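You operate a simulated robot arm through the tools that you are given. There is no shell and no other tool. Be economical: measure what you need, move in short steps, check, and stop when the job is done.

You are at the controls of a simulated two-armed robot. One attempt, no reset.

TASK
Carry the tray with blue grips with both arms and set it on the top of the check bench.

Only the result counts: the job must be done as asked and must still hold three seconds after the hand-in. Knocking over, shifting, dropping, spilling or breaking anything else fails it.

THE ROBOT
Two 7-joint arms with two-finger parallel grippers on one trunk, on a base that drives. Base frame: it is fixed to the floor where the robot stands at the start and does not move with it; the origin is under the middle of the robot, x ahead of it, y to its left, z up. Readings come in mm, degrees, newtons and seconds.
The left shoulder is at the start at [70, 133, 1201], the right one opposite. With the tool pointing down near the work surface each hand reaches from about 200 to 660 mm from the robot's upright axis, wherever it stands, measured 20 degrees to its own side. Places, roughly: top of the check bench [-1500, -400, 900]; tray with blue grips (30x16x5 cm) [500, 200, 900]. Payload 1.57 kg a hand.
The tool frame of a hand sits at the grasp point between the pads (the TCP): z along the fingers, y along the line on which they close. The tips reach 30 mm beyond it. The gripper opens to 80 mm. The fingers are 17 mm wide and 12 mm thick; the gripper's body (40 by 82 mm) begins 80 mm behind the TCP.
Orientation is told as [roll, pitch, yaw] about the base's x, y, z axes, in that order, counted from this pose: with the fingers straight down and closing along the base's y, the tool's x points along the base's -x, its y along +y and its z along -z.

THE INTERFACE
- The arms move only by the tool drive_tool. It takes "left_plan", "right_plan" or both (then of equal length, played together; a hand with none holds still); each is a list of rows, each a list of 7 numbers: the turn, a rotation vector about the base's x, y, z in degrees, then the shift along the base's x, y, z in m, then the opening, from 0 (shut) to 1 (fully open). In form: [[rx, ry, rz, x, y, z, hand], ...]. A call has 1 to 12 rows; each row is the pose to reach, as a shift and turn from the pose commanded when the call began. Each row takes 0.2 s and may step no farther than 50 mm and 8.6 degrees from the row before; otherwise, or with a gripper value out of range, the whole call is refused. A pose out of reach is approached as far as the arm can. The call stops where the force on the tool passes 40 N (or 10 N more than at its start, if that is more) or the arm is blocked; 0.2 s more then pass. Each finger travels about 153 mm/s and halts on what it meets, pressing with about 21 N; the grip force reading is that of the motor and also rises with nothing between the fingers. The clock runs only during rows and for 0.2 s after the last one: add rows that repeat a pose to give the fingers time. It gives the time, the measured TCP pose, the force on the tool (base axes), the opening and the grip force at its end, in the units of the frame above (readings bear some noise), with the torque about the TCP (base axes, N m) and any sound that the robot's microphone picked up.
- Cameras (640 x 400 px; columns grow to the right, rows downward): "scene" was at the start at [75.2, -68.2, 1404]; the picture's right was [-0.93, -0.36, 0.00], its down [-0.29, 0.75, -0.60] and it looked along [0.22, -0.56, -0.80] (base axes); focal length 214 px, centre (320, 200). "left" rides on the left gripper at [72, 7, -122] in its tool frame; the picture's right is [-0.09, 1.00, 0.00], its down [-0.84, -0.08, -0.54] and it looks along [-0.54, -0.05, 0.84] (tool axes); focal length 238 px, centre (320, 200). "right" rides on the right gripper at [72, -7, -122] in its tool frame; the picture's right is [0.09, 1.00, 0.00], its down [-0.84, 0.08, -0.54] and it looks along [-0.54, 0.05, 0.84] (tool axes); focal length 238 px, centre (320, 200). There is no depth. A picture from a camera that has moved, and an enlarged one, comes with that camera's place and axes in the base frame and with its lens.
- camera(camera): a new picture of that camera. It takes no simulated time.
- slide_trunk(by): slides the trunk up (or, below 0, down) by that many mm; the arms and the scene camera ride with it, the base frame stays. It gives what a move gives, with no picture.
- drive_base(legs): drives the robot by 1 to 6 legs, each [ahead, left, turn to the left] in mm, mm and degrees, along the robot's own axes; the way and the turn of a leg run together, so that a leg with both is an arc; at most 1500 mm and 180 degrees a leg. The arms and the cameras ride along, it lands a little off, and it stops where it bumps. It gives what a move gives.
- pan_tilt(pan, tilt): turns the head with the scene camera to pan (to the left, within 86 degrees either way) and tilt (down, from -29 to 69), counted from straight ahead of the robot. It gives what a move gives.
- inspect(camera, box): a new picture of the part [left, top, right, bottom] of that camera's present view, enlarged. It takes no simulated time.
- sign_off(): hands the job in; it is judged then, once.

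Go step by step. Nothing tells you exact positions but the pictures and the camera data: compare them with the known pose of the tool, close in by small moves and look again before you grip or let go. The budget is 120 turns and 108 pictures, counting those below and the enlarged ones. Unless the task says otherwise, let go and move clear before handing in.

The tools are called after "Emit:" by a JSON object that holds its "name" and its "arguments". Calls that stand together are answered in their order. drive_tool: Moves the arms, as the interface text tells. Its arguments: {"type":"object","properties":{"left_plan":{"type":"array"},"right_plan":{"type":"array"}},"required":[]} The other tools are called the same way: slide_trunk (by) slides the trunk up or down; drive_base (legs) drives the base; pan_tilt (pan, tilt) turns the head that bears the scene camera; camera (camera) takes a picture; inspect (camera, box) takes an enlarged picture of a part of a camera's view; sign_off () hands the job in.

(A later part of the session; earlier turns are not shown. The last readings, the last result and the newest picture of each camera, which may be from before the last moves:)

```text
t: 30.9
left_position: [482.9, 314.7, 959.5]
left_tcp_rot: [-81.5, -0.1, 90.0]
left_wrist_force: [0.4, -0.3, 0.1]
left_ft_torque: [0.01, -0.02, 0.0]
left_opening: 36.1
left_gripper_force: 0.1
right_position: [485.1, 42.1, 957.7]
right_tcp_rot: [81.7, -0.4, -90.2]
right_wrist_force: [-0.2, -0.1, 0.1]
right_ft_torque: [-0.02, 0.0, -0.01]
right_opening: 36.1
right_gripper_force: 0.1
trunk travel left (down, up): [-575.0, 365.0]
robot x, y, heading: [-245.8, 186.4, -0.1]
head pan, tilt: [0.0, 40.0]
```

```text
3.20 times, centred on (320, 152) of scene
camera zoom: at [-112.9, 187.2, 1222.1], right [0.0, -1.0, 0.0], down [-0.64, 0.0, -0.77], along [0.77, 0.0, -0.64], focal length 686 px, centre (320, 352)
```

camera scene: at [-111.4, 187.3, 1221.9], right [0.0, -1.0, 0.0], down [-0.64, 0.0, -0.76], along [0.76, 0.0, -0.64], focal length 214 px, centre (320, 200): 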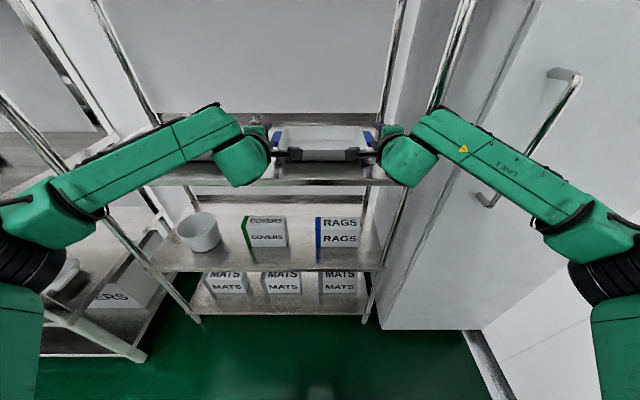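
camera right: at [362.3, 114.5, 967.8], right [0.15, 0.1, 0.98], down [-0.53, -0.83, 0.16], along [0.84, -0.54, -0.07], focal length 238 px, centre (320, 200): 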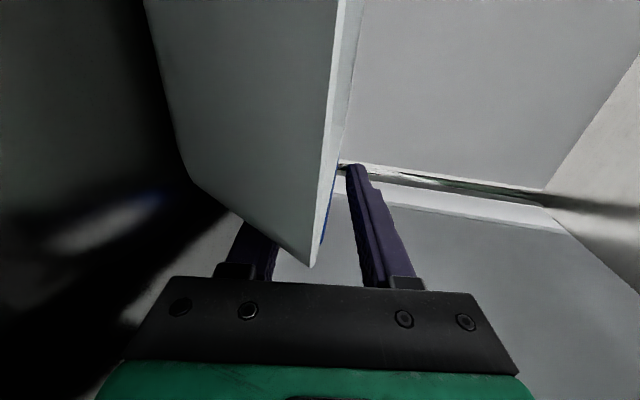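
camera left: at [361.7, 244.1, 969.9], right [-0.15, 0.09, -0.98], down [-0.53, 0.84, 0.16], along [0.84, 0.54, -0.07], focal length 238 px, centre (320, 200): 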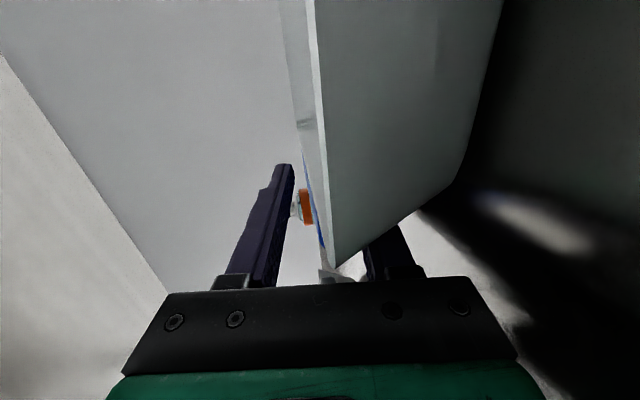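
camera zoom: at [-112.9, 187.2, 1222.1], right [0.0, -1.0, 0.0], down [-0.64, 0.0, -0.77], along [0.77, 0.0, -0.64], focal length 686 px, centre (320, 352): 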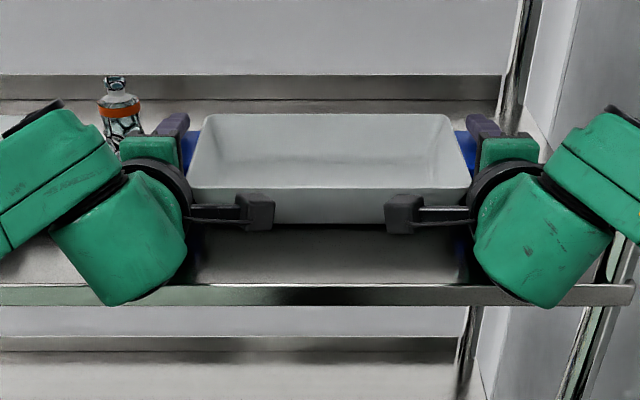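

Both hands are around the tabs. Close both grippers.

Emit:
{"name": "drive_tool", "arguments": {"left_plan": [[0, 0, 0, 0, 0, 0, 0.3], [0, 0, 0, 0, 0, 0, 0.22], [0, 0, 0, 0, 0, 0, 0.1], [0, 0, 0, 0, 0, 0, 0], [0, 0, 0, 0, 0, 0, 0], [0, 0, 0, 0, 0, 0, 0]], "right_plan": [[0, 0, 0, 0, 0, 0, 0.3], [0, 0, 0, 0, 0, 0, 0.22], [0, 0, 0, 0, 0, 0, 0.1], [0, 0, 0, 0, 0, 0, 0], [0, 0, 0, 0, 0, 0, 0], [0, 0, 0, 0, 0, 0, 0]]}}

Emit:
{"name": "camera", "arguments": {"camera": "left"}}

Emit:
{"name": "camera", "arguments": {"camera": "right"}}

```text
t: 32.3
left_position: [478.9, 315.4, 964.5]
left_tcp_rot: [-82.0, 0.0, 90.0]
left_wrist_force: [5.0, 0.2, 16.0]
left_ft_torque: [0.01, -1.45, -0.16]
left_opening: 16.4
left_gripper_force: 21.0
right_position: [478.5, 42.7, 964.1]
right_tcp_rot: [82.4, -0.4, -90.1]
right_wrist_force: [5.5, -1.2, 20.3]
right_ft_torque: [0.12, -1.41, 0.15]
right_opening: 16.1
right_gripper_force: 21.1
trunk travel left (down, up): [-575.0, 365.0]
robot x, y, heading: [-245.1, 181.6, -0.2]
head pan, tilt: [0.0, 40.0]
```

```text
75 pictures are left
camera left: at [356.6, 244.3, 974.7], right [-0.14, 0.09, -0.99], down [-0.53, 0.84, 0.15], along [0.84, 0.54, -0.07], focal length 238 px, centre (320, 200)
```

left: 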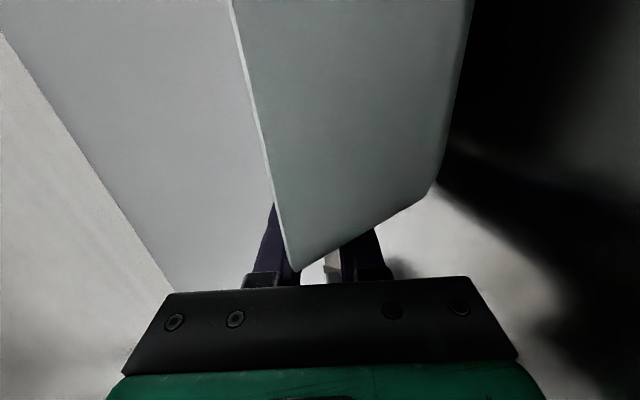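

```text
74 pictures are left
camera right: at [357.1, 114.9, 973.5], right [0.14, 0.1, 0.99], down [-0.53, -0.83, 0.16], along [0.84, -0.54, -0.06], focal length 238 px, centre (320, 200)
```

right: 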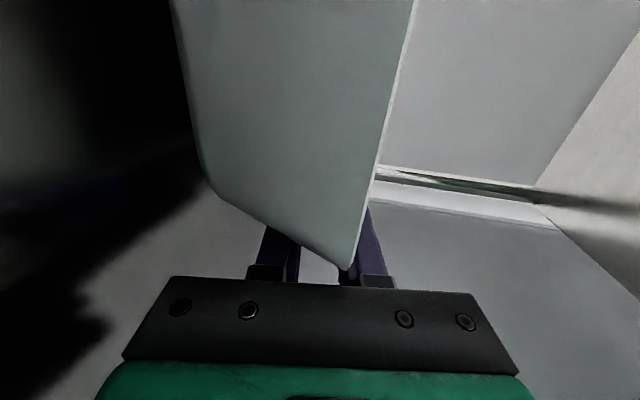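

Both grips hold (16 mm, 21 N), with the tray tilted slightly front-up. Lift together and level it.

Emit:
{"name": "drive_tool", "arguments": {"left_plan": [[0, 0, 0, 0, 0, 0.008, 0], [0, 0, 0, 0, 0, 0.016, 0], [0, -2, 0, 0, 0, 0.024, 0], [0, -4, 0, 0, 0, 0.032, 0], [0, -6, 0, 0, 0, 0.04, 0], [0, -8, 0, 0, 0, 0.048, 0], [0, -8, 0, 0, 0, 0.048, 0]], "right_plan": [[0, 0, 0, 0, 0, 0.008, 0], [0, 0, 0, 0, 0, 0.016, 0], [0, -2, 0, 0, 0, 0.024, 0], [0, -4, 0, 0, 0, 0.032, 0], [0, -6, 0, 0, 0, 0.04, 0], [0, -8, 0, 0, 0, 0.048, 0], [0, -8, 0, 0, 0, 0.048, 0]]}}

Emit:
{"name": "camera", "arguments": {"camera": "scene"}}

Emit:
{"name": "camera", "arguments": {"camera": "left"}}

```text
t: 33.9
left_position: [484.1, 314.2, 1005.0]
left_tcp_rot: [-89.4, 0.0, 90.0]
left_wrist_force: [2.2, -0.3, -1.5]
left_ft_torque: [-0.16, -0.38, 0.6]
left_opening: 14.7
left_gripper_force: 21.1
right_position: [485.1, 43.4, 1005.5]
right_tcp_rot: [89.6, -0.2, -90.1]
right_wrist_force: [-2.5, 0.5, -0.5]
right_ft_torque: [0.25, 0.34, 0.26]
right_opening: 15.1
right_gripper_force: 21.4
trunk travel left (down, up): [-575.0, 365.0]
robot x, y, heading: [-245.6, 185.4, 0.1]
head pan, tilt: [0.0, 40.0]
```

```text
73 pictures are left
camera scene: at [-112.1, 187.0, 1222.0], right [0.0, -1.0, 0.0], down [-0.64, 0.0, -0.77], along [0.77, 0.0, -0.64], focal length 214 px, centre (320, 200)
```

scene: 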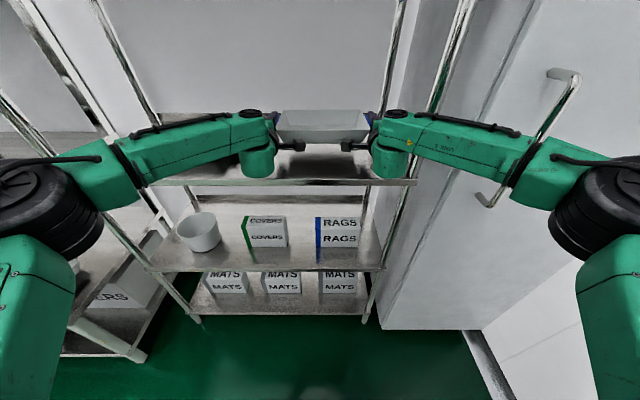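

```text
72 pictures are left
camera left: at [362.2, 242.8, 1000.0], right [-0.01, 0.09, -1.0], down [-0.54, 0.84, 0.08], along [0.84, 0.54, 0.04], focal length 238 px, centre (320, 200)
```

left: 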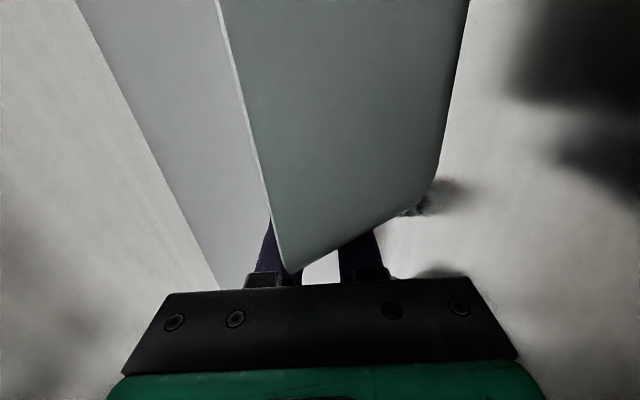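

The tray is up and level. I raise it further and look to both sides/rear before backing out.

Emit:
{"name": "drive_tool", "arguments": {"left_plan": [[0, 0, 0, 0, 0, 0.01, 0], [0, 0, 0, 0, 0, 0.02, 0], [0, 0, 0, 0, 0, 0.03, 0], [0, 0, 0, 0, 0, 0.04, 0]], "right_plan": [[0, 0, 0, 0, 0, 0.01, 0], [0, 0, 0, 0, 0, 0.02, 0], [0, 0, 0, 0, 0, 0.03, 0], [0, 0, 0, 0, 0, 0.04, 0]]}}

Emit:
{"name": "pan_tilt", "arguments": {"pan": -86, "tilt": 25}}

Emit:
{"name": "camera", "arguments": {"camera": "scene"}}

Emit:
{"name": "pan_tilt", "arguments": {"pan": 86, "tilt": 25}}

Emit:
{"name": "camera", "arguments": {"camera": "scene"}}

```text
t: 34.9
left_position: [484.7, 313.0, 1046.8]
left_tcp_rot: [-89.5, -0.1, 89.9]
left_wrist_force: [-1.7, -7.7, -0.3]
left_ft_torque: [-0.12, -0.31, 0.34]
left_opening: 14.6
left_gripper_force: 21.5
right_position: [484.2, 44.0, 1046.9]
right_tcp_rot: [89.7, -0.4, -90.1]
right_wrist_force: [1.9, 7.5, 0.2]
right_ft_torque: [0.25, 0.38, -0.86]
right_opening: 14.7
right_gripper_force: 21.3
trunk travel left (down, up): [-575.0, 365.0]
robot x, y, heading: [-247.1, 188.2, -0.0]
head pan, tilt: [0.0, 40.0]
```

```text
t: 36.5
left_position: [486.2, 313.8, 1045.5]
left_tcp_rot: [-89.5, 0.0, 89.9]
left_wrist_force: [-3.0, -16.6, -2.7]
left_ft_torque: [-0.07, -0.34, -0.11]
left_opening: 14.9
left_gripper_force: 20.9
right_position: [484.8, 43.5, 1046.5]
right_tcp_rot: [89.6, -0.4, -90.1]
right_wrist_force: [2.4, 16.2, -1.3]
right_ft_torque: [0.22, 0.38, -0.57]
right_opening: 15.2
right_gripper_force: 21.3
trunk travel left (down, up): [-575.0, 365.0]
robot x, y, heading: [-244.3, 188.2, -0.0]
head pan, tilt: [-85.9, 25.0]
```

```text
71 pictures are left
camera scene: at [-191.1, 95.3, 1245.4], right [-1.0, -0.07, 0.0], down [-0.03, 0.42, -0.91], along [0.06, -0.9, -0.42], focal length 214 px, centre (320, 200)
```

scene: 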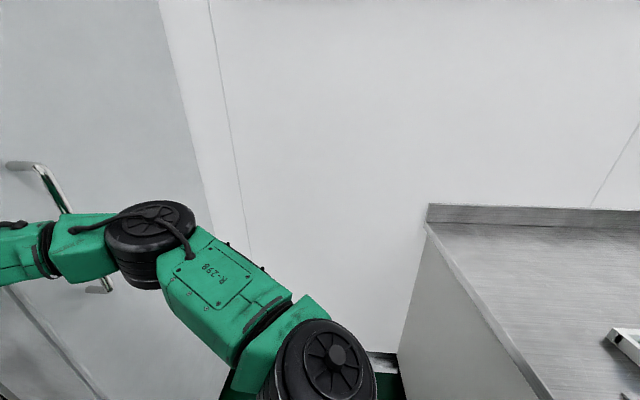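

```text
t: 39.1
left_position: [485.7, 314.5, 1046.1]
left_tcp_rot: [-89.6, 0.0, 89.9]
left_wrist_force: [0.9, -18.7, -1.8]
left_ft_torque: [-0.06, -0.35, 0.18]
left_opening: 14.8
left_gripper_force: 21.1
right_position: [484.1, 42.8, 1046.9]
right_tcp_rot: [89.5, -0.4, -90.1]
right_wrist_force: [-0.6, 19.7, 0.6]
right_ft_torque: [0.25, 0.39, -0.13]
right_opening: 14.8
right_gripper_force: 20.9
trunk travel left (down, up): [-575.0, 365.0]
robot x, y, heading: [-247.0, 187.6, 0.2]
head pan, tilt: [85.9, 25.0]
```

```text
70 pictures are left
camera scene: at [-191.1, 279.1, 1245.4], right [1.0, -0.07, 0.0], down [-0.03, -0.42, -0.91], along [0.06, 0.9, -0.42], focal length 214 px, centre (320, 200)
```

scene: 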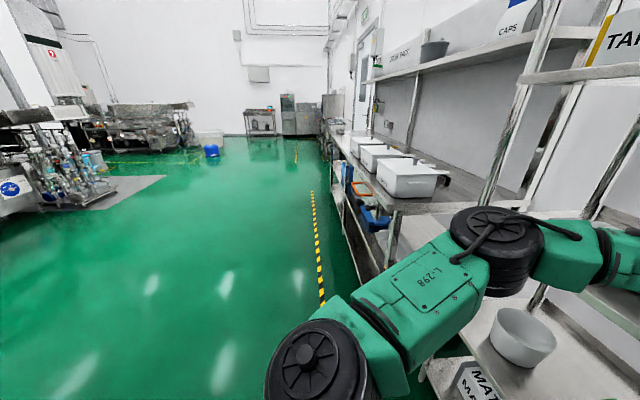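

The bench lies to my right rear (side edge at x≈-475), so I must move left while backing. First relieve the sideways stretch between the hands.

Emit:
{"name": "drive_tool", "arguments": {"left_plan": [[0, 0, 0, 0, -0.001, 0, 0], [0, 0, 0, 0, -0.0015, 0, 0]], "right_plan": [[0, 0, 0, 0, 0.001, 0, 0], [0, 0, 0, 0, 0.0015, 0, 0]]}}

Emit:
{"name": "drive_base", "arguments": {"legs": [[-120, 0, 0]]}}

```text
t: 39.7
left_position: [486.2, 314.5, 1045.3]
left_tcp_rot: [-89.4, 0.0, 90.3]
left_wrist_force: [-0.6, -9.8, -1.0]
left_ft_torque: [-0.12, -0.43, -0.5]
left_opening: 15.2
left_gripper_force: 20.9
right_position: [484.5, 44.1, 1044.9]
right_tcp_rot: [89.6, -0.4, -90.4]
right_wrist_force: [0.6, 10.0, -0.8]
right_ft_torque: [0.3, 0.45, 0.29]
right_opening: 14.9
right_gripper_force: 20.7
trunk travel left (down, up): [-575.0, 365.0]
robot x, y, heading: [-245.7, 184.4, 0.2]
head pan, tilt: [85.9, 25.0]
```

```text
t: 40.8
left_position: [424.2, 327.5, 1048.9]
left_tcp_rot: [-89.7, 0.0, 91.0]
left_wrist_force: [-0.8, -0.1, -1.7]
left_ft_torque: [-0.02, -0.4, 0.08]
left_opening: 15.1
left_gripper_force: 21.3
right_position: [427.1, 57.3, 1048.5]
right_tcp_rot: [89.7, -0.2, -89.5]
right_wrist_force: [-0.9, -0.4, -0.6]
right_ft_torque: [0.14, 0.41, -0.07]
right_opening: 15.1
right_gripper_force: 21.2
trunk travel left (down, up): [-575.0, 365.0]
robot x, y, heading: [-301.9, 190.3, 0.8]
head pan, tilt: [85.9, 25.0]
stopped in leg 1: the robot was blocked; the commanded pose is now the measured one
```

The base bumped (likely the bench at the rear). Look down to the right rear to see its front edge.

Emit:
{"name": "pan_tilt", "arguments": {"pan": -86, "tilt": 60}}

Emit:
{"name": "camera", "arguments": {"camera": "scene"}}

Emit:
{"name": "pan_tilt", "arguments": {"pan": 86, "tilt": 60}}

Emit:
{"name": "camera", "arguments": {"camera": "scene"}}

```text
t: 43.4
left_position: [428.0, 327.6, 1045.8]
left_tcp_rot: [-89.5, -0.1, 91.0]
left_wrist_force: [-0.3, -1.3, -1.1]
left_ft_torque: [-0.07, -0.43, 0.0]
left_opening: 14.8
left_gripper_force: 20.8
right_position: [430.7, 56.5, 1045.3]
right_tcp_rot: [89.7, -0.3, -89.6]
right_wrist_force: [0.7, 0.8, -1.1]
right_ft_torque: [0.23, 0.46, -0.02]
right_opening: 14.8
right_gripper_force: 20.8
trunk travel left (down, up): [-575.0, 365.0]
robot x, y, heading: [-300.4, 191.5, 0.9]
head pan, tilt: [-85.9, 60.0]
```

```text
69 pictures are left
camera scene: at [-247.3, 124.6, 1195.4], right [-1.0, -0.09, 0.0], down [-0.07, 0.86, -0.5], along [0.04, -0.5, -0.87], focal length 214 px, centre (320, 200)
```

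scene: 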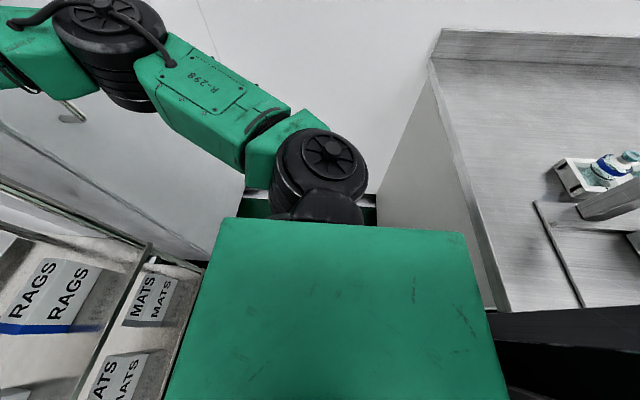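

```text
t: 46.0
left_position: [428.0, 326.8, 1045.4]
left_tcp_rot: [-89.5, 0.0, 91.0]
left_wrist_force: [-0.5, 0.1, -1.6]
left_ft_torque: [-0.09, -0.4, -0.04]
left_opening: 14.9
left_gripper_force: 21.4
right_position: [431.0, 56.4, 1046.5]
right_tcp_rot: [89.6, -0.3, -89.6]
right_wrist_force: [0.7, -0.1, 0.2]
right_ft_torque: [0.2, 0.45, -0.02]
right_opening: 15.1
right_gripper_force: 21.1
trunk travel left (down, up): [-575.0, 365.0]
robot x, y, heading: [-301.1, 189.2, 0.9]
head pan, tilt: [85.9, 60.0]
```

```text
68 pictures are left
camera scene: at [-249.2, 257.5, 1195.4], right [1.0, -0.06, 0.0], down [-0.05, -0.86, -0.5], along [0.03, 0.5, -0.87], focal length 214 px, centre (320, 200)
```

scene: 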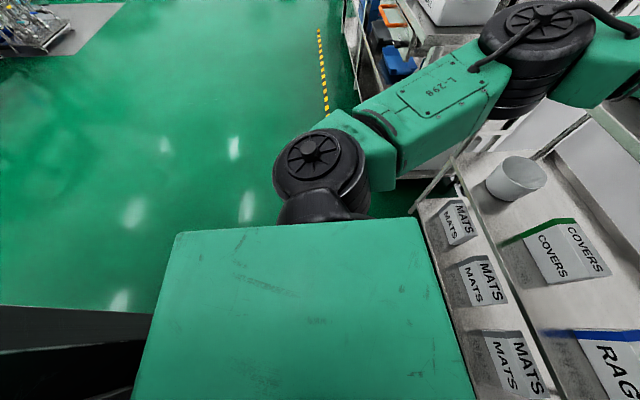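

The bench's near-front corner is about (-465, 90), so I need to go left before backing. Raise the trunk to clear the bottle, then drive left.

Emit:
{"name": "slide_trunk", "arguments": {"by": 80}}

Emit:
{"name": "drive_base", "arguments": {"legs": [[0, 120, 0]]}}

Emit:
{"name": "drive_base", "arguments": {"legs": [[0, 130, 0]]}}

Emit:
{"name": "pan_tilt", "arguments": {"pan": 0, "tilt": 40}}

Emit:
{"name": "camera", "arguments": {"camera": "scene"}}

```text
t: 47.1
left_position: [427.6, 327.6, 1125.8]
left_tcp_rot: [-89.5, 0.0, 91.0]
left_wrist_force: [0.7, -0.7, -1.6]
left_ft_torque: [-0.05, -0.43, 0.0]
left_opening: 15.1
left_gripper_force: 20.8
right_position: [430.2, 55.6, 1125.5]
right_tcp_rot: [89.6, -0.3, -89.7]
right_wrist_force: [-0.6, -0.4, -0.1]
right_ft_torque: [0.23, 0.41, -0.01]
right_opening: 15.0
right_gripper_force: 21.2
trunk travel left (down, up): [-655.0, 285.0]
robot x, y, heading: [-301.7, 185.1, 0.8]
head pan, tilt: [85.9, 60.0]
```

```text
t: 48.4
left_position: [426.9, 445.9, 1126.4]
left_tcp_rot: [-89.5, 0.0, 91.0]
left_wrist_force: [0.1, -0.1, -1.9]
left_ft_torque: [-0.1, -0.43, 0.02]
left_opening: 14.8
left_gripper_force: 21.5
right_position: [428.9, 173.3, 1126.3]
right_tcp_rot: [89.6, -0.3, -89.6]
right_wrist_force: [0.1, -0.3, -1.3]
right_ft_torque: [0.21, 0.39, 0.1]
right_opening: 14.9
right_gripper_force: 20.9
trunk travel left (down, up): [-655.0, 285.0]
robot x, y, heading: [-301.4, 307.5, 1.1]
head pan, tilt: [85.9, 60.0]
```

```text
t: 49.7
left_position: [425.2, 578.1, 1126.6]
left_tcp_rot: [-89.5, -0.1, 91.1]
left_wrist_force: [0.9, 0.8, -0.6]
left_ft_torque: [-0.1, -0.43, 0.08]
left_opening: 14.9
left_gripper_force: 20.8
right_position: [426.6, 305.4, 1126.1]
right_tcp_rot: [89.6, -0.4, -89.6]
right_wrist_force: [-0.8, 0.1, -0.1]
right_ft_torque: [0.2, 0.4, 0.1]
right_opening: 14.9
right_gripper_force: 20.7
trunk travel left (down, up): [-655.0, 285.0]
robot x, y, heading: [-303.7, 435.7, 0.8]
head pan, tilt: [85.9, 60.0]
```

```text
t: 51.3
left_position: [423.5, 578.1, 1126.8]
left_tcp_rot: [-89.5, 0.0, 91.1]
left_wrist_force: [0.8, -0.2, -1.2]
left_ft_torque: [-0.07, -0.42, 0.01]
left_opening: 14.8
left_gripper_force: 20.8
right_position: [427.1, 307.3, 1126.0]
right_tcp_rot: [89.6, -0.4, -89.5]
right_wrist_force: [-0.7, 0.5, -0.1]
right_ft_torque: [0.15, 0.4, 0.02]
right_opening: 14.8
right_gripper_force: 21.4
trunk travel left (down, up): [-655.0, 285.0]
robot x, y, heading: [-310.4, 439.9, 0.7]
head pan, tilt: [0.0, 40.0]
```

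```text
67 pictures are left
camera scene: at [-171.7, 441.9, 1302.0], right [0.02, -1.0, 0.0], down [-0.64, -0.01, -0.77], along [0.77, 0.01, -0.64], focal length 214 px, centre (320, 200)
```

scene: 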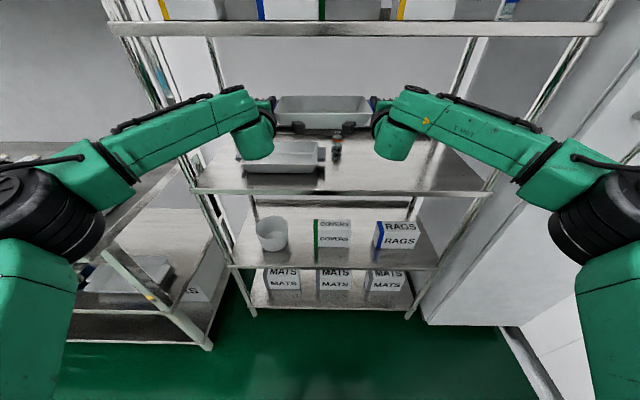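

Clear so far, grips hold. Now back away, slightly to the left.

Emit:
{"name": "drive_base", "arguments": {"legs": [[-350, 80, 0]]}}

Emit:
{"name": "pan_tilt", "arguments": {"pan": -86, "tilt": 30}}

Emit:
{"name": "camera", "arguments": {"camera": "scene"}}

```text
t: 53.6
left_position: [73.2, 650.2, 1124.5]
left_tcp_rot: [-89.4, 0.0, 91.0]
left_wrist_force: [-1.1, -0.3, -2.7]
left_ft_torque: [-0.09, -0.39, -0.06]
left_opening: 14.8
left_gripper_force: 21.0
right_position: [75.3, 379.8, 1125.1]
right_tcp_rot: [89.5, -0.3, -89.7]
right_wrist_force: [0.5, 0.3, -0.2]
right_ft_torque: [0.19, 0.38, 0.08]
right_opening: 14.8
right_gripper_force: 21.3
trunk travel left (down, up): [-655.0, 285.0]
robot x, y, heading: [-658.4, 512.8, 0.7]
head pan, tilt: [0.0, 40.0]
```

```text
t: 55.2
left_position: [74.3, 650.2, 1125.8]
left_tcp_rot: [-89.4, -0.1, 90.9]
left_wrist_force: [-0.2, 0.2, -2.0]
left_ft_torque: [-0.07, -0.41, 0.04]
left_opening: 14.8
left_gripper_force: 20.6
right_position: [75.6, 379.2, 1126.0]
right_tcp_rot: [89.6, -0.1, -89.7]
right_wrist_force: [0.5, -0.2, -0.3]
right_ft_torque: [0.19, 0.39, 0.04]
right_opening: 15.1
right_gripper_force: 21.2
trunk travel left (down, up): [-655.0, 285.0]
robot x, y, heading: [-658.9, 512.8, 0.8]
head pan, tilt: [-85.9, 30.0]
```

```text
66 pictures are left
camera scene: at [-600.4, 424.6, 1317.4], right [-1.0, -0.09, 0.0], down [-0.04, 0.5, -0.87], along [0.07, -0.86, -0.5], focal length 214 px, centre (320, 200)
```

scene: 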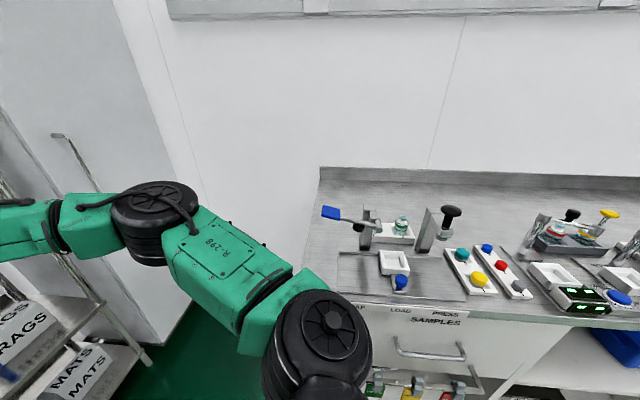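

This long bench carries button fixtures and instruments; the check bench should be further along, at x≈-1500. I'll back out into the open aisle and turn to face it.

Emit:
{"name": "drive_base", "arguments": {"legs": [[-300, 550, 0]]}}

Emit:
{"name": "drive_base", "arguments": {"legs": [[0, 0, -90]]}}

Emit:
{"name": "pan_tilt", "arguments": {"pan": -30, "tilt": 20}}

Emit:
{"name": "camera", "arguments": {"camera": "scene"}}

Emit:
{"name": "pan_tilt", "arguments": {"pan": 45, "tilt": 20}}

Emit:
{"name": "camera", "arguments": {"camera": "scene"}}

```text
t: 58.7
left_position: [-238.2, 1211.6, 1125.2]
left_tcp_rot: [-89.3, -0.1, 91.3]
left_wrist_force: [-0.4, 0.3, -1.2]
left_ft_torque: [-0.07, -0.38, -0.05]
left_opening: 15.1
left_gripper_force: 21.1
right_position: [-233.4, 938.6, 1126.2]
right_tcp_rot: [89.5, -0.3, -89.5]
right_wrist_force: [-0.1, 0.2, -0.3]
right_ft_torque: [0.19, 0.43, 0.05]
right_opening: 14.8
right_gripper_force: 20.9
trunk travel left (down, up): [-655.0, 285.0]
robot x, y, heading: [-963.1, 1070.6, 1.3]
head pan, tilt: [-85.9, 30.0]
```

```text
t: 63.0
left_position: [-840.2, 337.6, 1125.9]
left_tcp_rot: [-89.3, -0.1, 0.2]
left_wrist_force: [0.5, 0.6, -1.8]
left_ft_torque: [-0.36, 0.1, 0.01]
left_opening: 14.8
left_gripper_force: 20.6
right_position: [-1110.9, 338.5, 1125.9]
right_tcp_rot: [89.6, -0.3, 179.6]
right_wrist_force: [1.3, -0.7, -0.1]
right_ft_torque: [0.38, -0.19, 0.0]
right_opening: 14.9
right_gripper_force: 21.1
trunk travel left (down, up): [-655.0, 285.0]
robot x, y, heading: [-966.3, 1071.4, -90.1]
head pan, tilt: [-85.9, 30.0]
```

```text
t: 64.2
left_position: [-840.0, 336.8, 1125.1]
left_tcp_rot: [-89.4, 0.0, 0.2]
left_wrist_force: [-0.4, 0.4, -1.4]
left_ft_torque: [-0.37, 0.08, 0.04]
left_opening: 14.7
left_gripper_force: 21.3
right_position: [-1112.2, 338.7, 1126.0]
right_tcp_rot: [89.6, -0.3, 179.6]
right_wrist_force: [-0.1, 1.2, 0.1]
right_ft_torque: [0.38, -0.23, 0.03]
right_opening: 15.0
right_gripper_force: 20.5
trunk travel left (down, up): [-655.0, 285.0]
robot x, y, heading: [-966.1, 1069.1, -90.1]
head pan, tilt: [-30.0, 20.0]
```

```text
65 pictures are left
camera scene: at [-1016.3, 939.0, 1333.4], right [-0.87, 0.5, 0.0], down [0.17, 0.3, -0.94], along [-0.47, -0.81, -0.34], focal length 214 px, centre (320, 200)
```

scene: 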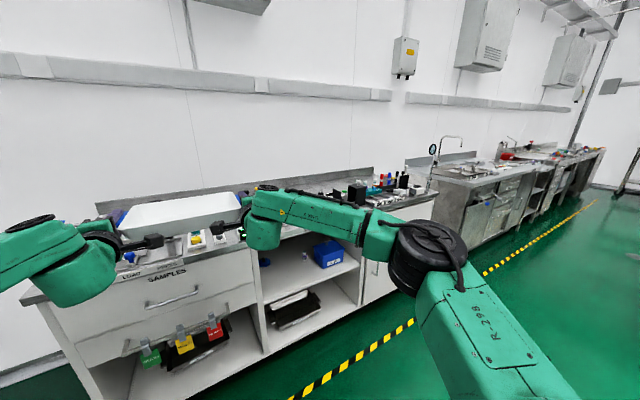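

```text
t: 65.7
left_position: [-839.8, 337.7, 1125.9]
left_tcp_rot: [-89.4, -0.1, 0.2]
left_wrist_force: [0.7, 0.2, -1.2]
left_ft_torque: [-0.39, 0.09, -0.01]
left_opening: 15.0
left_gripper_force: 21.0
right_position: [-1111.7, 339.1, 1125.6]
right_tcp_rot: [89.6, -0.4, 179.6]
right_wrist_force: [0.0, 0.3, -1.1]
right_ft_torque: [0.42, -0.15, 0.01]
right_opening: 14.8
right_gripper_force: 21.2
trunk travel left (down, up): [-655.0, 285.0]
robot x, y, heading: [-966.9, 1067.5, -90.0]
head pan, tilt: [45.0, 20.0]
```

```text
64 pictures are left
camera scene: at [-903.8, 953.8, 1333.5], right [-0.71, -0.71, 0.0], down [-0.24, 0.24, -0.94], along [0.66, -0.66, -0.34], focal length 214 px, centre (320, 200)
```

scene: 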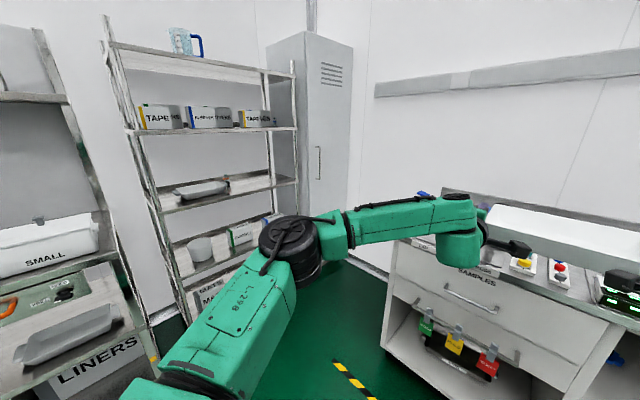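

The bench ahead spans about x=-470…-2370, so this is the check bench with various items on it. I'll slide right to x≈-1500 and look for free space.

Emit:
{"name": "drive_base", "arguments": {"legs": [[0, -480, 0]]}}

Emit:
{"name": "slide_trunk", "arguments": {"by": 200}}

Emit:
{"name": "pan_tilt", "arguments": {"pan": 0, "tilt": 30}}

Emit:
{"name": "camera", "arguments": {"camera": "scene"}}

Emit:
{"name": "pan_tilt", "arguments": {"pan": -35, "tilt": 30}}

Emit:
{"name": "camera", "arguments": {"camera": "scene"}}

Emit:
{"name": "pan_tilt", "arguments": {"pan": 35, "tilt": 30}}

Emit:
{"name": "camera", "arguments": {"camera": "scene"}}

```text
t: 68.5
left_position: [-1313.1, 337.0, 1125.1]
left_tcp_rot: [-89.4, -0.1, 0.3]
left_wrist_force: [0.3, -0.1, -1.7]
left_ft_torque: [-0.42, 0.08, 0.04]
left_opening: 14.8
left_gripper_force: 21.1
right_position: [-1586.1, 336.6, 1125.7]
right_tcp_rot: [89.6, -0.3, 179.6]
right_wrist_force: [0.0, -0.1, -0.4]
right_ft_torque: [0.42, -0.23, -0.03]
right_opening: 14.9
right_gripper_force: 20.9
trunk travel left (down, up): [-655.0, 285.0]
robot x, y, heading: [-1441.6, 1068.7, -89.7]
head pan, tilt: [45.0, 20.0]
```

```text
t: 70.7
left_position: [-1313.8, 336.8, 1325.2]
left_tcp_rot: [-89.4, -0.1, 0.4]
left_wrist_force: [0.6, -0.4, -1.3]
left_ft_torque: [-0.43, 0.12, -0.02]
left_opening: 14.7
left_gripper_force: 20.9
right_position: [-1585.7, 337.8, 1326.2]
right_tcp_rot: [89.6, -0.3, 179.7]
right_wrist_force: [0.2, -0.4, -0.5]
right_ft_torque: [0.42, -0.21, 0.01]
right_opening: 14.7
right_gripper_force: 21.1
trunk travel left (down, up): [-855.0, 85.0]
robot x, y, heading: [-1444.3, 1066.9, -90.1]
head pan, tilt: [45.0, 20.0]
```

```text
t: 71.8
left_position: [-1315.1, 336.8, 1324.2]
left_tcp_rot: [-89.3, 0.0, 0.3]
left_wrist_force: [0.4, -0.3, -1.5]
left_ft_torque: [-0.36, 0.07, -0.05]
left_opening: 14.8
left_gripper_force: 20.9
right_position: [-1586.3, 336.7, 1325.7]
right_tcp_rot: [89.5, -0.3, 179.7]
right_wrist_force: [0.3, 0.5, 0.3]
right_ft_torque: [0.4, -0.22, 0.03]
right_opening: 15.1
right_gripper_force: 20.9
trunk travel left (down, up): [-855.0, 85.0]
robot x, y, heading: [-1442.9, 1068.9, -89.6]
head pan, tilt: [0.0, 30.0]
```

```text
63 pictures are left
camera scene: at [-1446.1, 928.4, 1517.4], right [-1.0, 0.0, 0.0], down [0.0, 0.5, -0.87], along [0.0, -0.87, -0.5], focal length 214 px, centre (320, 200)
```

scene: 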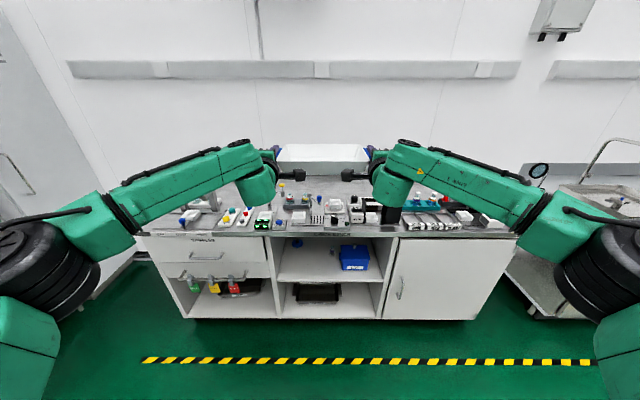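

```text
t: 72.8
left_position: [-1315.7, 337.4, 1326.3]
left_tcp_rot: [-89.4, -0.1, 0.3]
left_wrist_force: [0.8, -1.3, -2.0]
left_ft_torque: [-0.42, 0.1, -0.01]
left_opening: 14.7
left_gripper_force: 21.3
right_position: [-1586.1, 336.8, 1326.5]
right_tcp_rot: [89.6, -0.3, 179.6]
right_wrist_force: [0.0, -0.1, -0.4]
right_ft_torque: [0.41, -0.22, 0.02]
right_opening: 15.1
right_gripper_force: 20.9
trunk travel left (down, up): [-855.0, 85.0]
robot x, y, heading: [-1447.1, 1068.6, -89.9]
head pan, tilt: [-35.0, 30.0]
```

```text
62 pictures are left
camera scene: at [-1498.1, 944.5, 1517.4], right [-0.82, 0.57, 0.0], down [0.29, 0.41, -0.87], along [-0.49, -0.71, -0.5], focal length 214 px, centre (320, 200)
```

scene: 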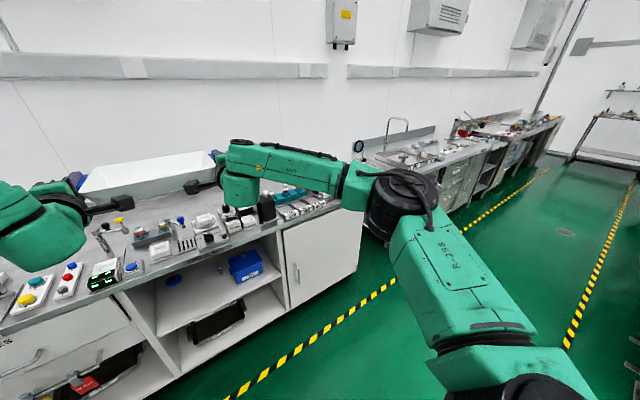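

```text
t: 74.3
left_position: [-1315.4, 337.2, 1327.0]
left_tcp_rot: [-89.4, 0.0, 0.3]
left_wrist_force: [0.9, 0.7, -1.4]
left_ft_torque: [-0.39, 0.06, -0.02]
left_opening: 15.0
left_gripper_force: 20.9
right_position: [-1587.1, 336.4, 1325.7]
right_tcp_rot: [89.6, -0.3, 179.6]
right_wrist_force: [-0.5, 0.1, -1.0]
right_ft_torque: [0.39, -0.22, 0.0]
right_opening: 14.8
right_gripper_force: 21.4
trunk travel left (down, up): [-855.0, 85.0]
robot x, y, heading: [-1444.4, 1068.8, -90.1]
head pan, tilt: [35.0, 30.0]
```

```text
61 pictures are left
camera scene: at [-1394.5, 944.8, 1517.4], right [-0.82, -0.58, 0.0], down [-0.29, 0.41, -0.87], along [0.5, -0.71, -0.5], focal length 214 px, centre (320, 200)
```

scene: 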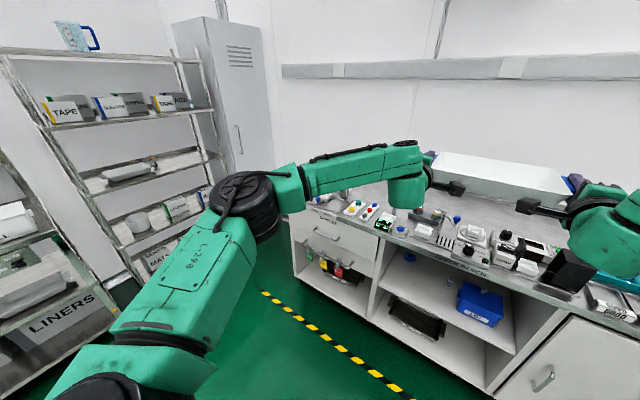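

The label "CHECK BENCH" is visible on the front; items crowd the front strip and the rear half looks empty. Zoom in to map the items.

Emit:
{"name": "inspect", "arguments": {"camera": "scene", "box": [320, 140, 640, 340]}}

Emit:
{"name": "pan_tilt", "arguments": {"pan": -35, "tilt": 30}}

Emit:
{"name": "inspect", "arguments": {"camera": "scene", "box": [60, 140, 380, 340]}}

Emit:
{"name": "pan_tilt", "arguments": {"pan": 0, "tilt": 30}}

Emit:
{"name": "inspect", "arguments": {"camera": "scene", "box": [180, 130, 500, 260]}}

```text
2.00 times, centred on (480, 240) of scene
camera zoom: at [-1394.5, 944.8, 1517.4], right [-0.82, -0.58, 0.0], down [-0.29, 0.41, -0.87], along [0.5, -0.71, -0.5], focal length 429 px, centre (0, 120)
```

zoom: 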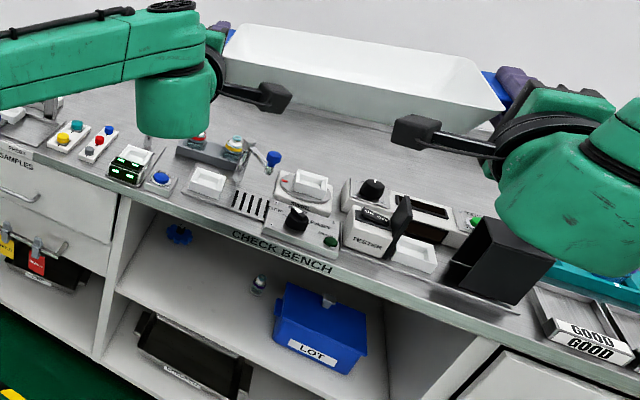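

```text
t: 75.7
left_position: [-1315.5, 337.8, 1325.3]
left_tcp_rot: [-89.4, 0.0, 0.3]
left_wrist_force: [0.8, 0.0, -1.5]
left_ft_torque: [-0.44, 0.08, -0.01]
left_opening: 15.0
left_gripper_force: 20.8
right_position: [-1586.8, 336.8, 1325.8]
right_tcp_rot: [89.6, -0.3, 179.7]
right_wrist_force: [1.2, 0.5, -0.3]
right_ft_torque: [0.37, -0.17, -0.01]
right_opening: 15.0
right_gripper_force: 20.9
trunk travel left (down, up): [-855.0, 85.0]
robot x, y, heading: [-1447.0, 1067.0, -89.6]
head pan, tilt: [-35.0, 30.0]
```

```text
2.00 times, centred on (220, 240) of scene
camera zoom: at [-1498.1, 944.5, 1517.4], right [-0.82, 0.57, 0.0], down [0.29, 0.41, -0.87], along [-0.49, -0.71, -0.5], focal length 429 px, centre (520, 120)
```

zoom: 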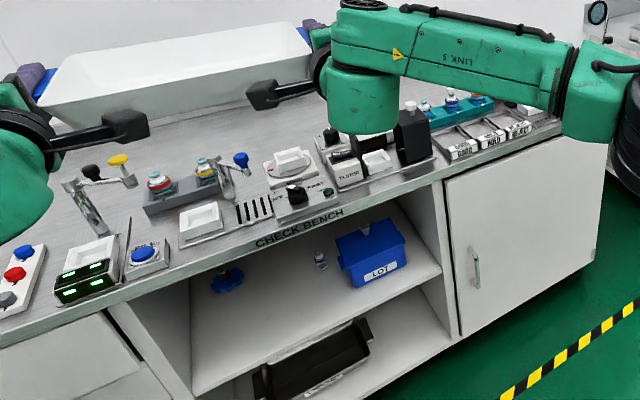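

```text
t: 76.7
left_position: [-1314.3, 337.4, 1326.4]
left_tcp_rot: [-89.3, 0.0, 0.3]
left_wrist_force: [-0.5, 0.0, -2.2]
left_ft_torque: [-0.4, 0.04, 0.0]
left_opening: 14.8
left_gripper_force: 21.1
right_position: [-1586.3, 337.9, 1326.2]
right_tcp_rot: [89.6, -0.3, 179.7]
right_wrist_force: [-0.7, -0.7, -0.1]
right_ft_torque: [0.4, -0.19, 0.01]
right_opening: 14.8
right_gripper_force: 21.3
trunk travel left (down, up): [-855.0, 85.0]
robot x, y, heading: [-1445.3, 1071.8, -89.9]
head pan, tilt: [0.0, 30.0]
```

```text
2.00 times, centred on (340, 195) of scene
camera zoom: at [-1446.4, 928.4, 1517.4], right [-1.0, 0.0, 0.0], down [0.0, 0.5, -0.87], along [0.0, -0.87, -0.5], focal length 429 px, centre (280, 210)
```

zoom: 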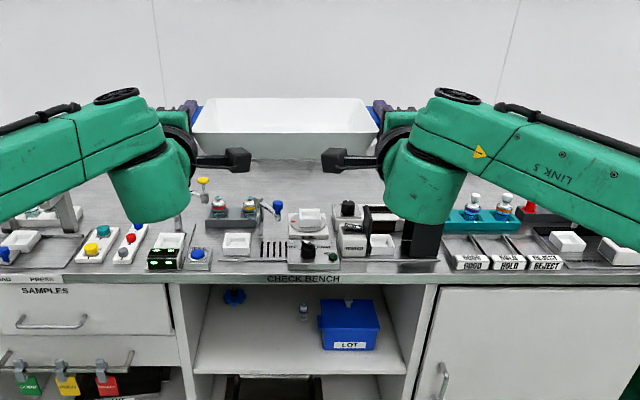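

The rear strip (y≈-150 to -490) is empty; clamps at the front reach up to z≈1040, so arms must come over them. Here in free air I test tilting the hands down and lowering them relative to the shoulders so the elbows stay high.

Emit:
{"name": "drive_tool", "arguments": {"left_plan": [[2, 0, 0, 0, 0, -0.01, 0], [4, 0, 0, 0, 0, -0.02, 0], [6, 0, 0, 0, 0, -0.03, 0], [8, 0, 0, 0, 0, -0.04, 0], [10, 0, 0, 0, 0, -0.05, 0], [11, 0, 0, 0, 0, -0.06, 0]], "right_plan": [[2, 0, 0, 0, 0, -0.01, 0], [4, 0, 0, 0, 0, -0.02, 0], [6, 0, 0, 0, 0, -0.03, 0], [8, 0, 0, 0, 0, -0.04, 0], [10, 0, 0, 0, 0, -0.05, 0], [11, 0, 0, 0, 0, -0.06, 0]]}}

Emit:
{"name": "camera", "arguments": {"camera": "scene"}}

```text
t: 78.1
left_position: [-1315.3, 336.9, 1265.3]
left_tcp_rot: [-78.3, -0.1, 0.3]
left_wrist_force: [-2.0, -1.3, -2.1]
left_ft_torque: [-0.44, 0.17, -0.31]
left_opening: 14.7
left_gripper_force: 21.4
right_position: [-1586.6, 337.0, 1266.3]
right_tcp_rot: [78.4, -0.4, 179.7]
right_wrist_force: [2.1, 1.7, -0.2]
right_ft_torque: [0.41, -0.33, 0.59]
right_opening: 15.1
right_gripper_force: 20.8
trunk travel left (down, up): [-855.0, 85.0]
robot x, y, heading: [-1447.5, 1069.6, -89.8]
head pan, tilt: [0.0, 30.0]
```

```text
57 pictures are left
camera scene: at [-1446.3, 927.8, 1517.4], right [-1.0, 0.0, 0.0], down [0.0, 0.5, -0.87], along [0.0, -0.87, -0.5], focal length 214 px, centre (320, 200)
```

scene: 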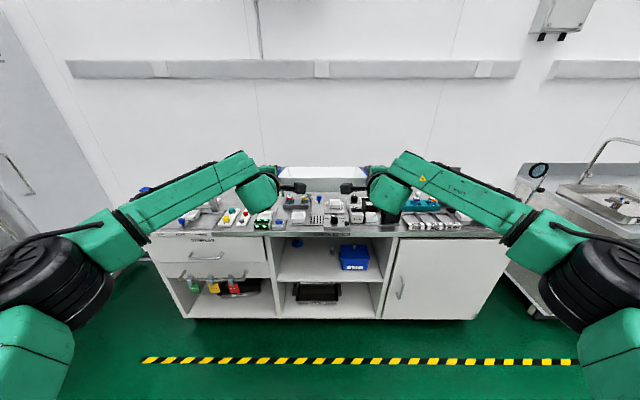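

The arms follow well. To know how high elbows and forearms run above the fixtures, I triangulate the right elbow from two head angles.

Emit:
{"name": "pan_tilt", "arguments": {"pan": -75, "tilt": 30}}

Emit:
{"name": "camera", "arguments": {"camera": "scene"}}

Emit:
{"name": "pan_tilt", "arguments": {"pan": 50, "tilt": 30}}

Emit:
{"name": "camera", "arguments": {"camera": "scene"}}

```text
t: 79.5
left_position: [-1315.9, 337.2, 1265.6]
left_tcp_rot: [-78.4, -0.1, 0.3]
left_wrist_force: [-5.4, -1.9, -1.9]
left_ft_torque: [-0.44, -0.07, 0.58]
left_opening: 15.0
left_gripper_force: 21.4
right_position: [-1586.2, 337.3, 1266.0]
right_tcp_rot: [78.7, -0.2, 179.8]
right_wrist_force: [4.7, 3.3, -0.1]
right_ft_torque: [0.42, -0.26, 0.12]
right_opening: 14.7
right_gripper_force: 21.0
trunk travel left (down, up): [-855.0, 85.0]
robot x, y, heading: [-1445.2, 1068.7, -89.8]
head pan, tilt: [-75.0, 30.0]
```

```text
56 pictures are left
camera scene: at [-1533.8, 995.0, 1517.4], right [-0.26, 0.96, 0.0], down [0.48, 0.13, -0.87], along [-0.84, -0.23, -0.5], focal length 214 px, centre (320, 200)
```

scene: 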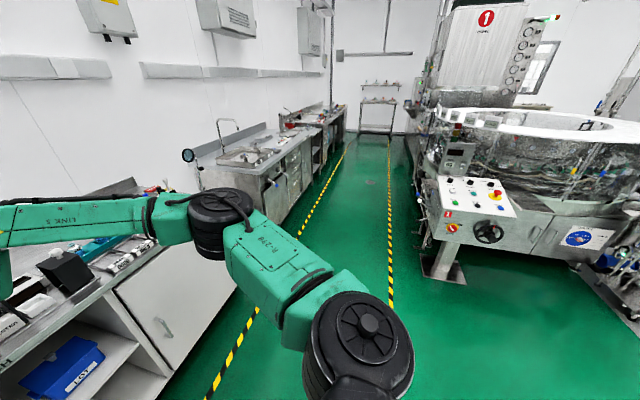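

```text
t: 81.6
left_position: [-1315.6, 337.4, 1265.8]
left_tcp_rot: [-78.5, -0.2, 0.3]
left_wrist_force: [-7.2, -1.5, -1.4]
left_ft_torque: [-0.4, -0.04, 0.26]
left_opening: 14.9
left_gripper_force: 21.3
right_position: [-1587.5, 338.2, 1265.2]
right_tcp_rot: [78.6, -0.3, 179.7]
right_wrist_force: [7.1, 1.1, -0.1]
right_ft_torque: [0.39, -0.29, 0.11]
right_opening: 14.9
right_gripper_force: 21.4
trunk travel left (down, up): [-855.0, 85.0]
robot x, y, heading: [-1446.6, 1068.3, -90.0]
head pan, tilt: [50.0, 30.0]
```

```text
55 pictures are left
camera scene: at [-1377.1, 960.8, 1517.4], right [-0.64, -0.77, 0.0], down [-0.38, 0.32, -0.87], along [0.66, -0.55, -0.5], focal length 214 px, centre (320, 200)
```

scene: 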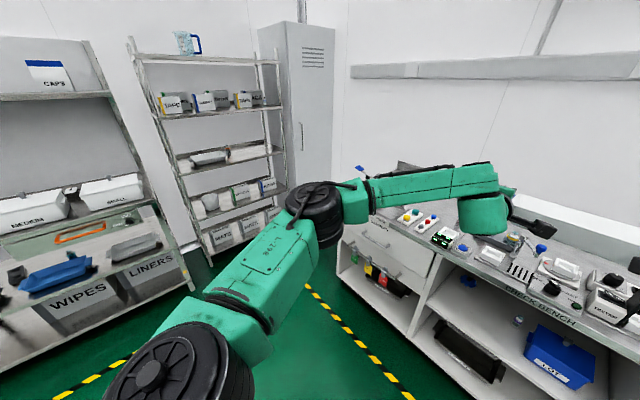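

Elbows sit level with the hands, which would be too low over the front fixtures. I test whether a more extended reach with hands lower than the shoulders is feasible (still in free air), in a small step.

Emit:
{"name": "drive_tool", "arguments": {"left_plan": [[0, 0, 0, -0.0005, -0.01, -0.01, 0], [0, 0, 0, -0.001, -0.02, -0.02, 0], [0, 0, 0, -0.001, -0.03, -0.03, 0], [0, 0, 0, -0.001, -0.04, -0.04, 0], [0, 0, 0, -0.001, -0.05, -0.05, 0]], "right_plan": [[0, 0, 0, 0.0005, -0.01, -0.01, 0], [0, 0, 0, 0.001, -0.02, -0.02, 0], [0, 0, 0, 0.001, -0.03, -0.03, 0], [0, 0, 0, 0.001, -0.04, -0.04, 0], [0, 0, 0, 0.001, -0.05, -0.05, 0]]}}

```text
t: 82.8
left_position: [-1313.4, 285.7, 1215.0]
left_tcp_rot: [-78.4, -0.1, 0.4]
left_wrist_force: [1.0, -2.9, -1.8]
left_ft_torque: [-0.39, 0.01, 0.81]
left_opening: 15.0
left_gripper_force: 21.1
right_position: [-1586.6, 285.2, 1216.0]
right_tcp_rot: [78.6, -0.4, 179.7]
right_wrist_force: [-0.9, 3.9, -0.5]
right_ft_torque: [0.41, -0.23, 0.12]
right_opening: 15.0
right_gripper_force: 21.0
trunk travel left (down, up): [-855.0, 85.0]
robot x, y, heading: [-1445.7, 1065.8, -89.9]
head pan, tilt: [50.0, 30.0]
```

That worked with no reach warning. Another step down and out.

Emit:
{"name": "drive_tool", "arguments": {"left_plan": [[0, 0, 0, 0, -0.005, -0.012, 0], [0, 0, 0, 0, -0.01, -0.024, 0], [0, 0, 0, 0, -0.014, -0.036, 0], [0, 0, 0, 0, -0.017, -0.048, 0], [0, 0, 0, 0, -0.02, -0.06, 0]], "right_plan": [[0, 0, 0, 0, -0.005, -0.012, 0], [0, 0, 0, 0, -0.01, -0.024, 0], [0, 0, 0, 0, -0.014, -0.036, 0], [0, 0, 0, 0, -0.017, -0.048, 0], [0, 0, 0, 0, -0.02, -0.06, 0]]}}

Emit:
{"name": "pan_tilt", "arguments": {"pan": -75, "tilt": 30}}

Emit:
{"name": "camera", "arguments": {"camera": "scene"}}

Emit:
{"name": "pan_tilt", "arguments": {"pan": 0, "tilt": 30}}

Emit:
{"name": "camera", "arguments": {"camera": "scene"}}

```text
t: 84.0
left_position: [-1314.8, 265.9, 1153.6]
left_tcp_rot: [-78.4, -0.1, 0.4]
left_wrist_force: [6.4, 4.1, -1.4]
left_ft_torque: [-0.37, -0.06, -0.39]
left_opening: 14.9
left_gripper_force: 21.2
right_position: [-1587.1, 267.2, 1154.2]
right_tcp_rot: [78.6, -0.3, 179.7]
right_wrist_force: [-6.9, -3.3, -0.6]
right_ft_torque: [0.35, -0.17, -0.67]
right_opening: 14.8
right_gripper_force: 21.1
trunk travel left (down, up): [-855.0, 85.0]
robot x, y, heading: [-1442.6, 1068.2, -90.1]
head pan, tilt: [50.0, 30.0]
```

```text
t: 86.0
left_position: [-1314.1, 265.1, 1156.2]
left_tcp_rot: [-78.4, -0.2, 0.4]
left_wrist_force: [14.7, -0.3, -1.7]
left_ft_torque: [-0.4, 0.0, -0.2]
left_opening: 14.9
left_gripper_force: 21.0
right_position: [-1586.1, 268.1, 1155.6]
right_tcp_rot: [78.5, -0.4, 179.6]
right_wrist_force: [-14.6, 0.5, 0.4]
right_ft_torque: [0.4, -0.29, 0.19]
right_opening: 15.0
right_gripper_force: 20.9
trunk travel left (down, up): [-855.0, 85.0]
robot x, y, heading: [-1444.8, 1065.9, -89.7]
head pan, tilt: [-75.0, 30.0]
```

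```text
54 pictures are left
camera scene: at [-1533.8, 995.0, 1517.4], right [-0.26, 0.96, 0.0], down [0.48, 0.13, -0.87], along [-0.84, -0.23, -0.5], focal length 214 px, centre (320, 200)
```

scene: 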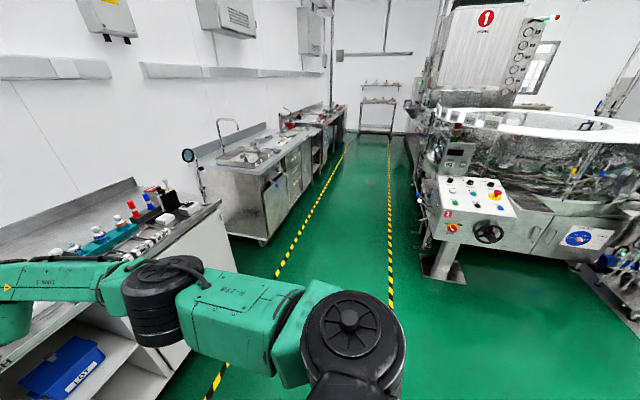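

```text
t: 87.5
left_position: [-1315.2, 267.0, 1155.2]
left_tcp_rot: [-78.3, -0.1, 0.4]
left_wrist_force: [17.7, -1.1, -2.9]
left_ft_torque: [-0.38, -0.05, -0.01]
left_opening: 14.6
left_gripper_force: 20.8
right_position: [-1586.9, 267.8, 1154.9]
right_tcp_rot: [78.6, -0.4, 179.8]
right_wrist_force: [-17.4, 1.6, 0.3]
right_ft_torque: [0.34, -0.35, 0.26]
right_opening: 15.0
right_gripper_force: 21.0
trunk travel left (down, up): [-855.0, 85.0]
robot x, y, heading: [-1441.6, 1070.5, -90.0]
head pan, tilt: [0.0, 30.0]
```

```text
53 pictures are left
camera scene: at [-1446.4, 928.2, 1517.4], right [-1.0, 0.0, 0.0], down [0.0, 0.5, -0.87], along [0.0, -0.87, -0.5], focal length 214 px, centre (320, 200)
```

scene: 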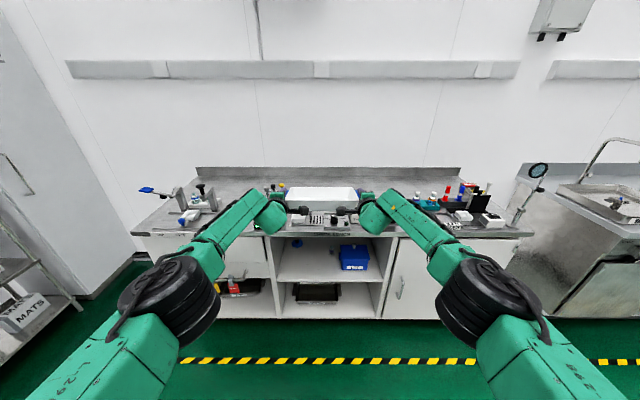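

Extended posture keeps elbows above the hands. Now zoom to map item positions and the free rear strip.

Emit:
{"name": "drive_tool", "arguments": {"left_plan": [[0, 0, 0, 0.001, 0, 0, 0], [0, 0, 0, 0.0018, 0, 0, 0]], "right_plan": [[0, 0, 0, -0.001, 0, 0, 0], [0, 0, 0, -0.0018, 0, 0, 0]]}}

Emit:
{"name": "inspect", "arguments": {"camera": "scene", "box": [120, 150, 340, 260]}}

Emit:
{"name": "inspect", "arguments": {"camera": "scene", "box": [320, 150, 540, 260]}}

```text
t: 88.1
left_position: [-1315.0, 266.7, 1155.9]
left_tcp_rot: [-78.5, -0.1, 0.2]
left_wrist_force: [9.7, -0.1, -1.9]
left_ft_torque: [-0.41, -0.23, 0.5]
left_opening: 14.7
left_gripper_force: 21.0
right_position: [-1586.3, 268.6, 1155.0]
right_tcp_rot: [78.6, -0.3, 179.9]
right_wrist_force: [-8.2, -0.9, 0.4]
right_ft_torque: [0.42, -0.23, -0.49]
right_opening: 15.1
right_gripper_force: 20.6
trunk travel left (down, up): [-855.0, 85.0]
robot x, y, heading: [-1446.5, 1064.7, -89.9]
head pan, tilt: [0.0, 30.0]
```

```text
2.91 times, centred on (230, 205) of scene
camera zoom: at [-1446.2, 928.2, 1517.4], right [-1.0, 0.0, 0.0], down [0.0, 0.5, -0.87], along [0.0, -0.87, -0.5], focal length 624 px, centre (582, 186)
```

zoom: 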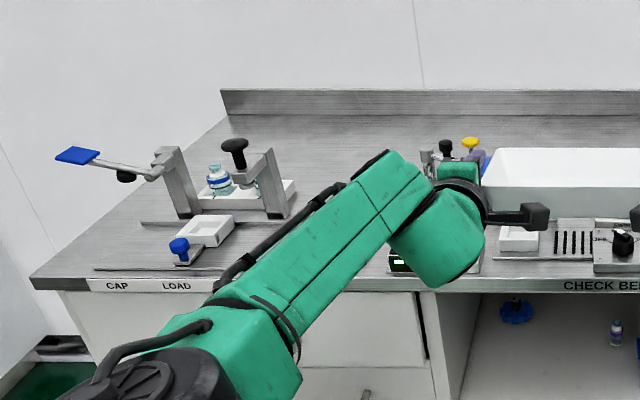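

```text
2.91 times, centred on (430, 205) of scene
camera zoom: at [-1446.2, 928.2, 1517.4], right [-1.0, 0.0, 0.0], down [0.0, 0.5, -0.87], along [0.0, -0.87, -0.5], focal length 624 px, centre (0, 186)
```

zoom: 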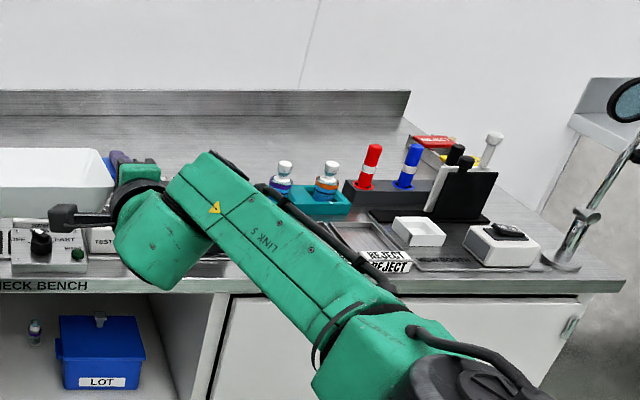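

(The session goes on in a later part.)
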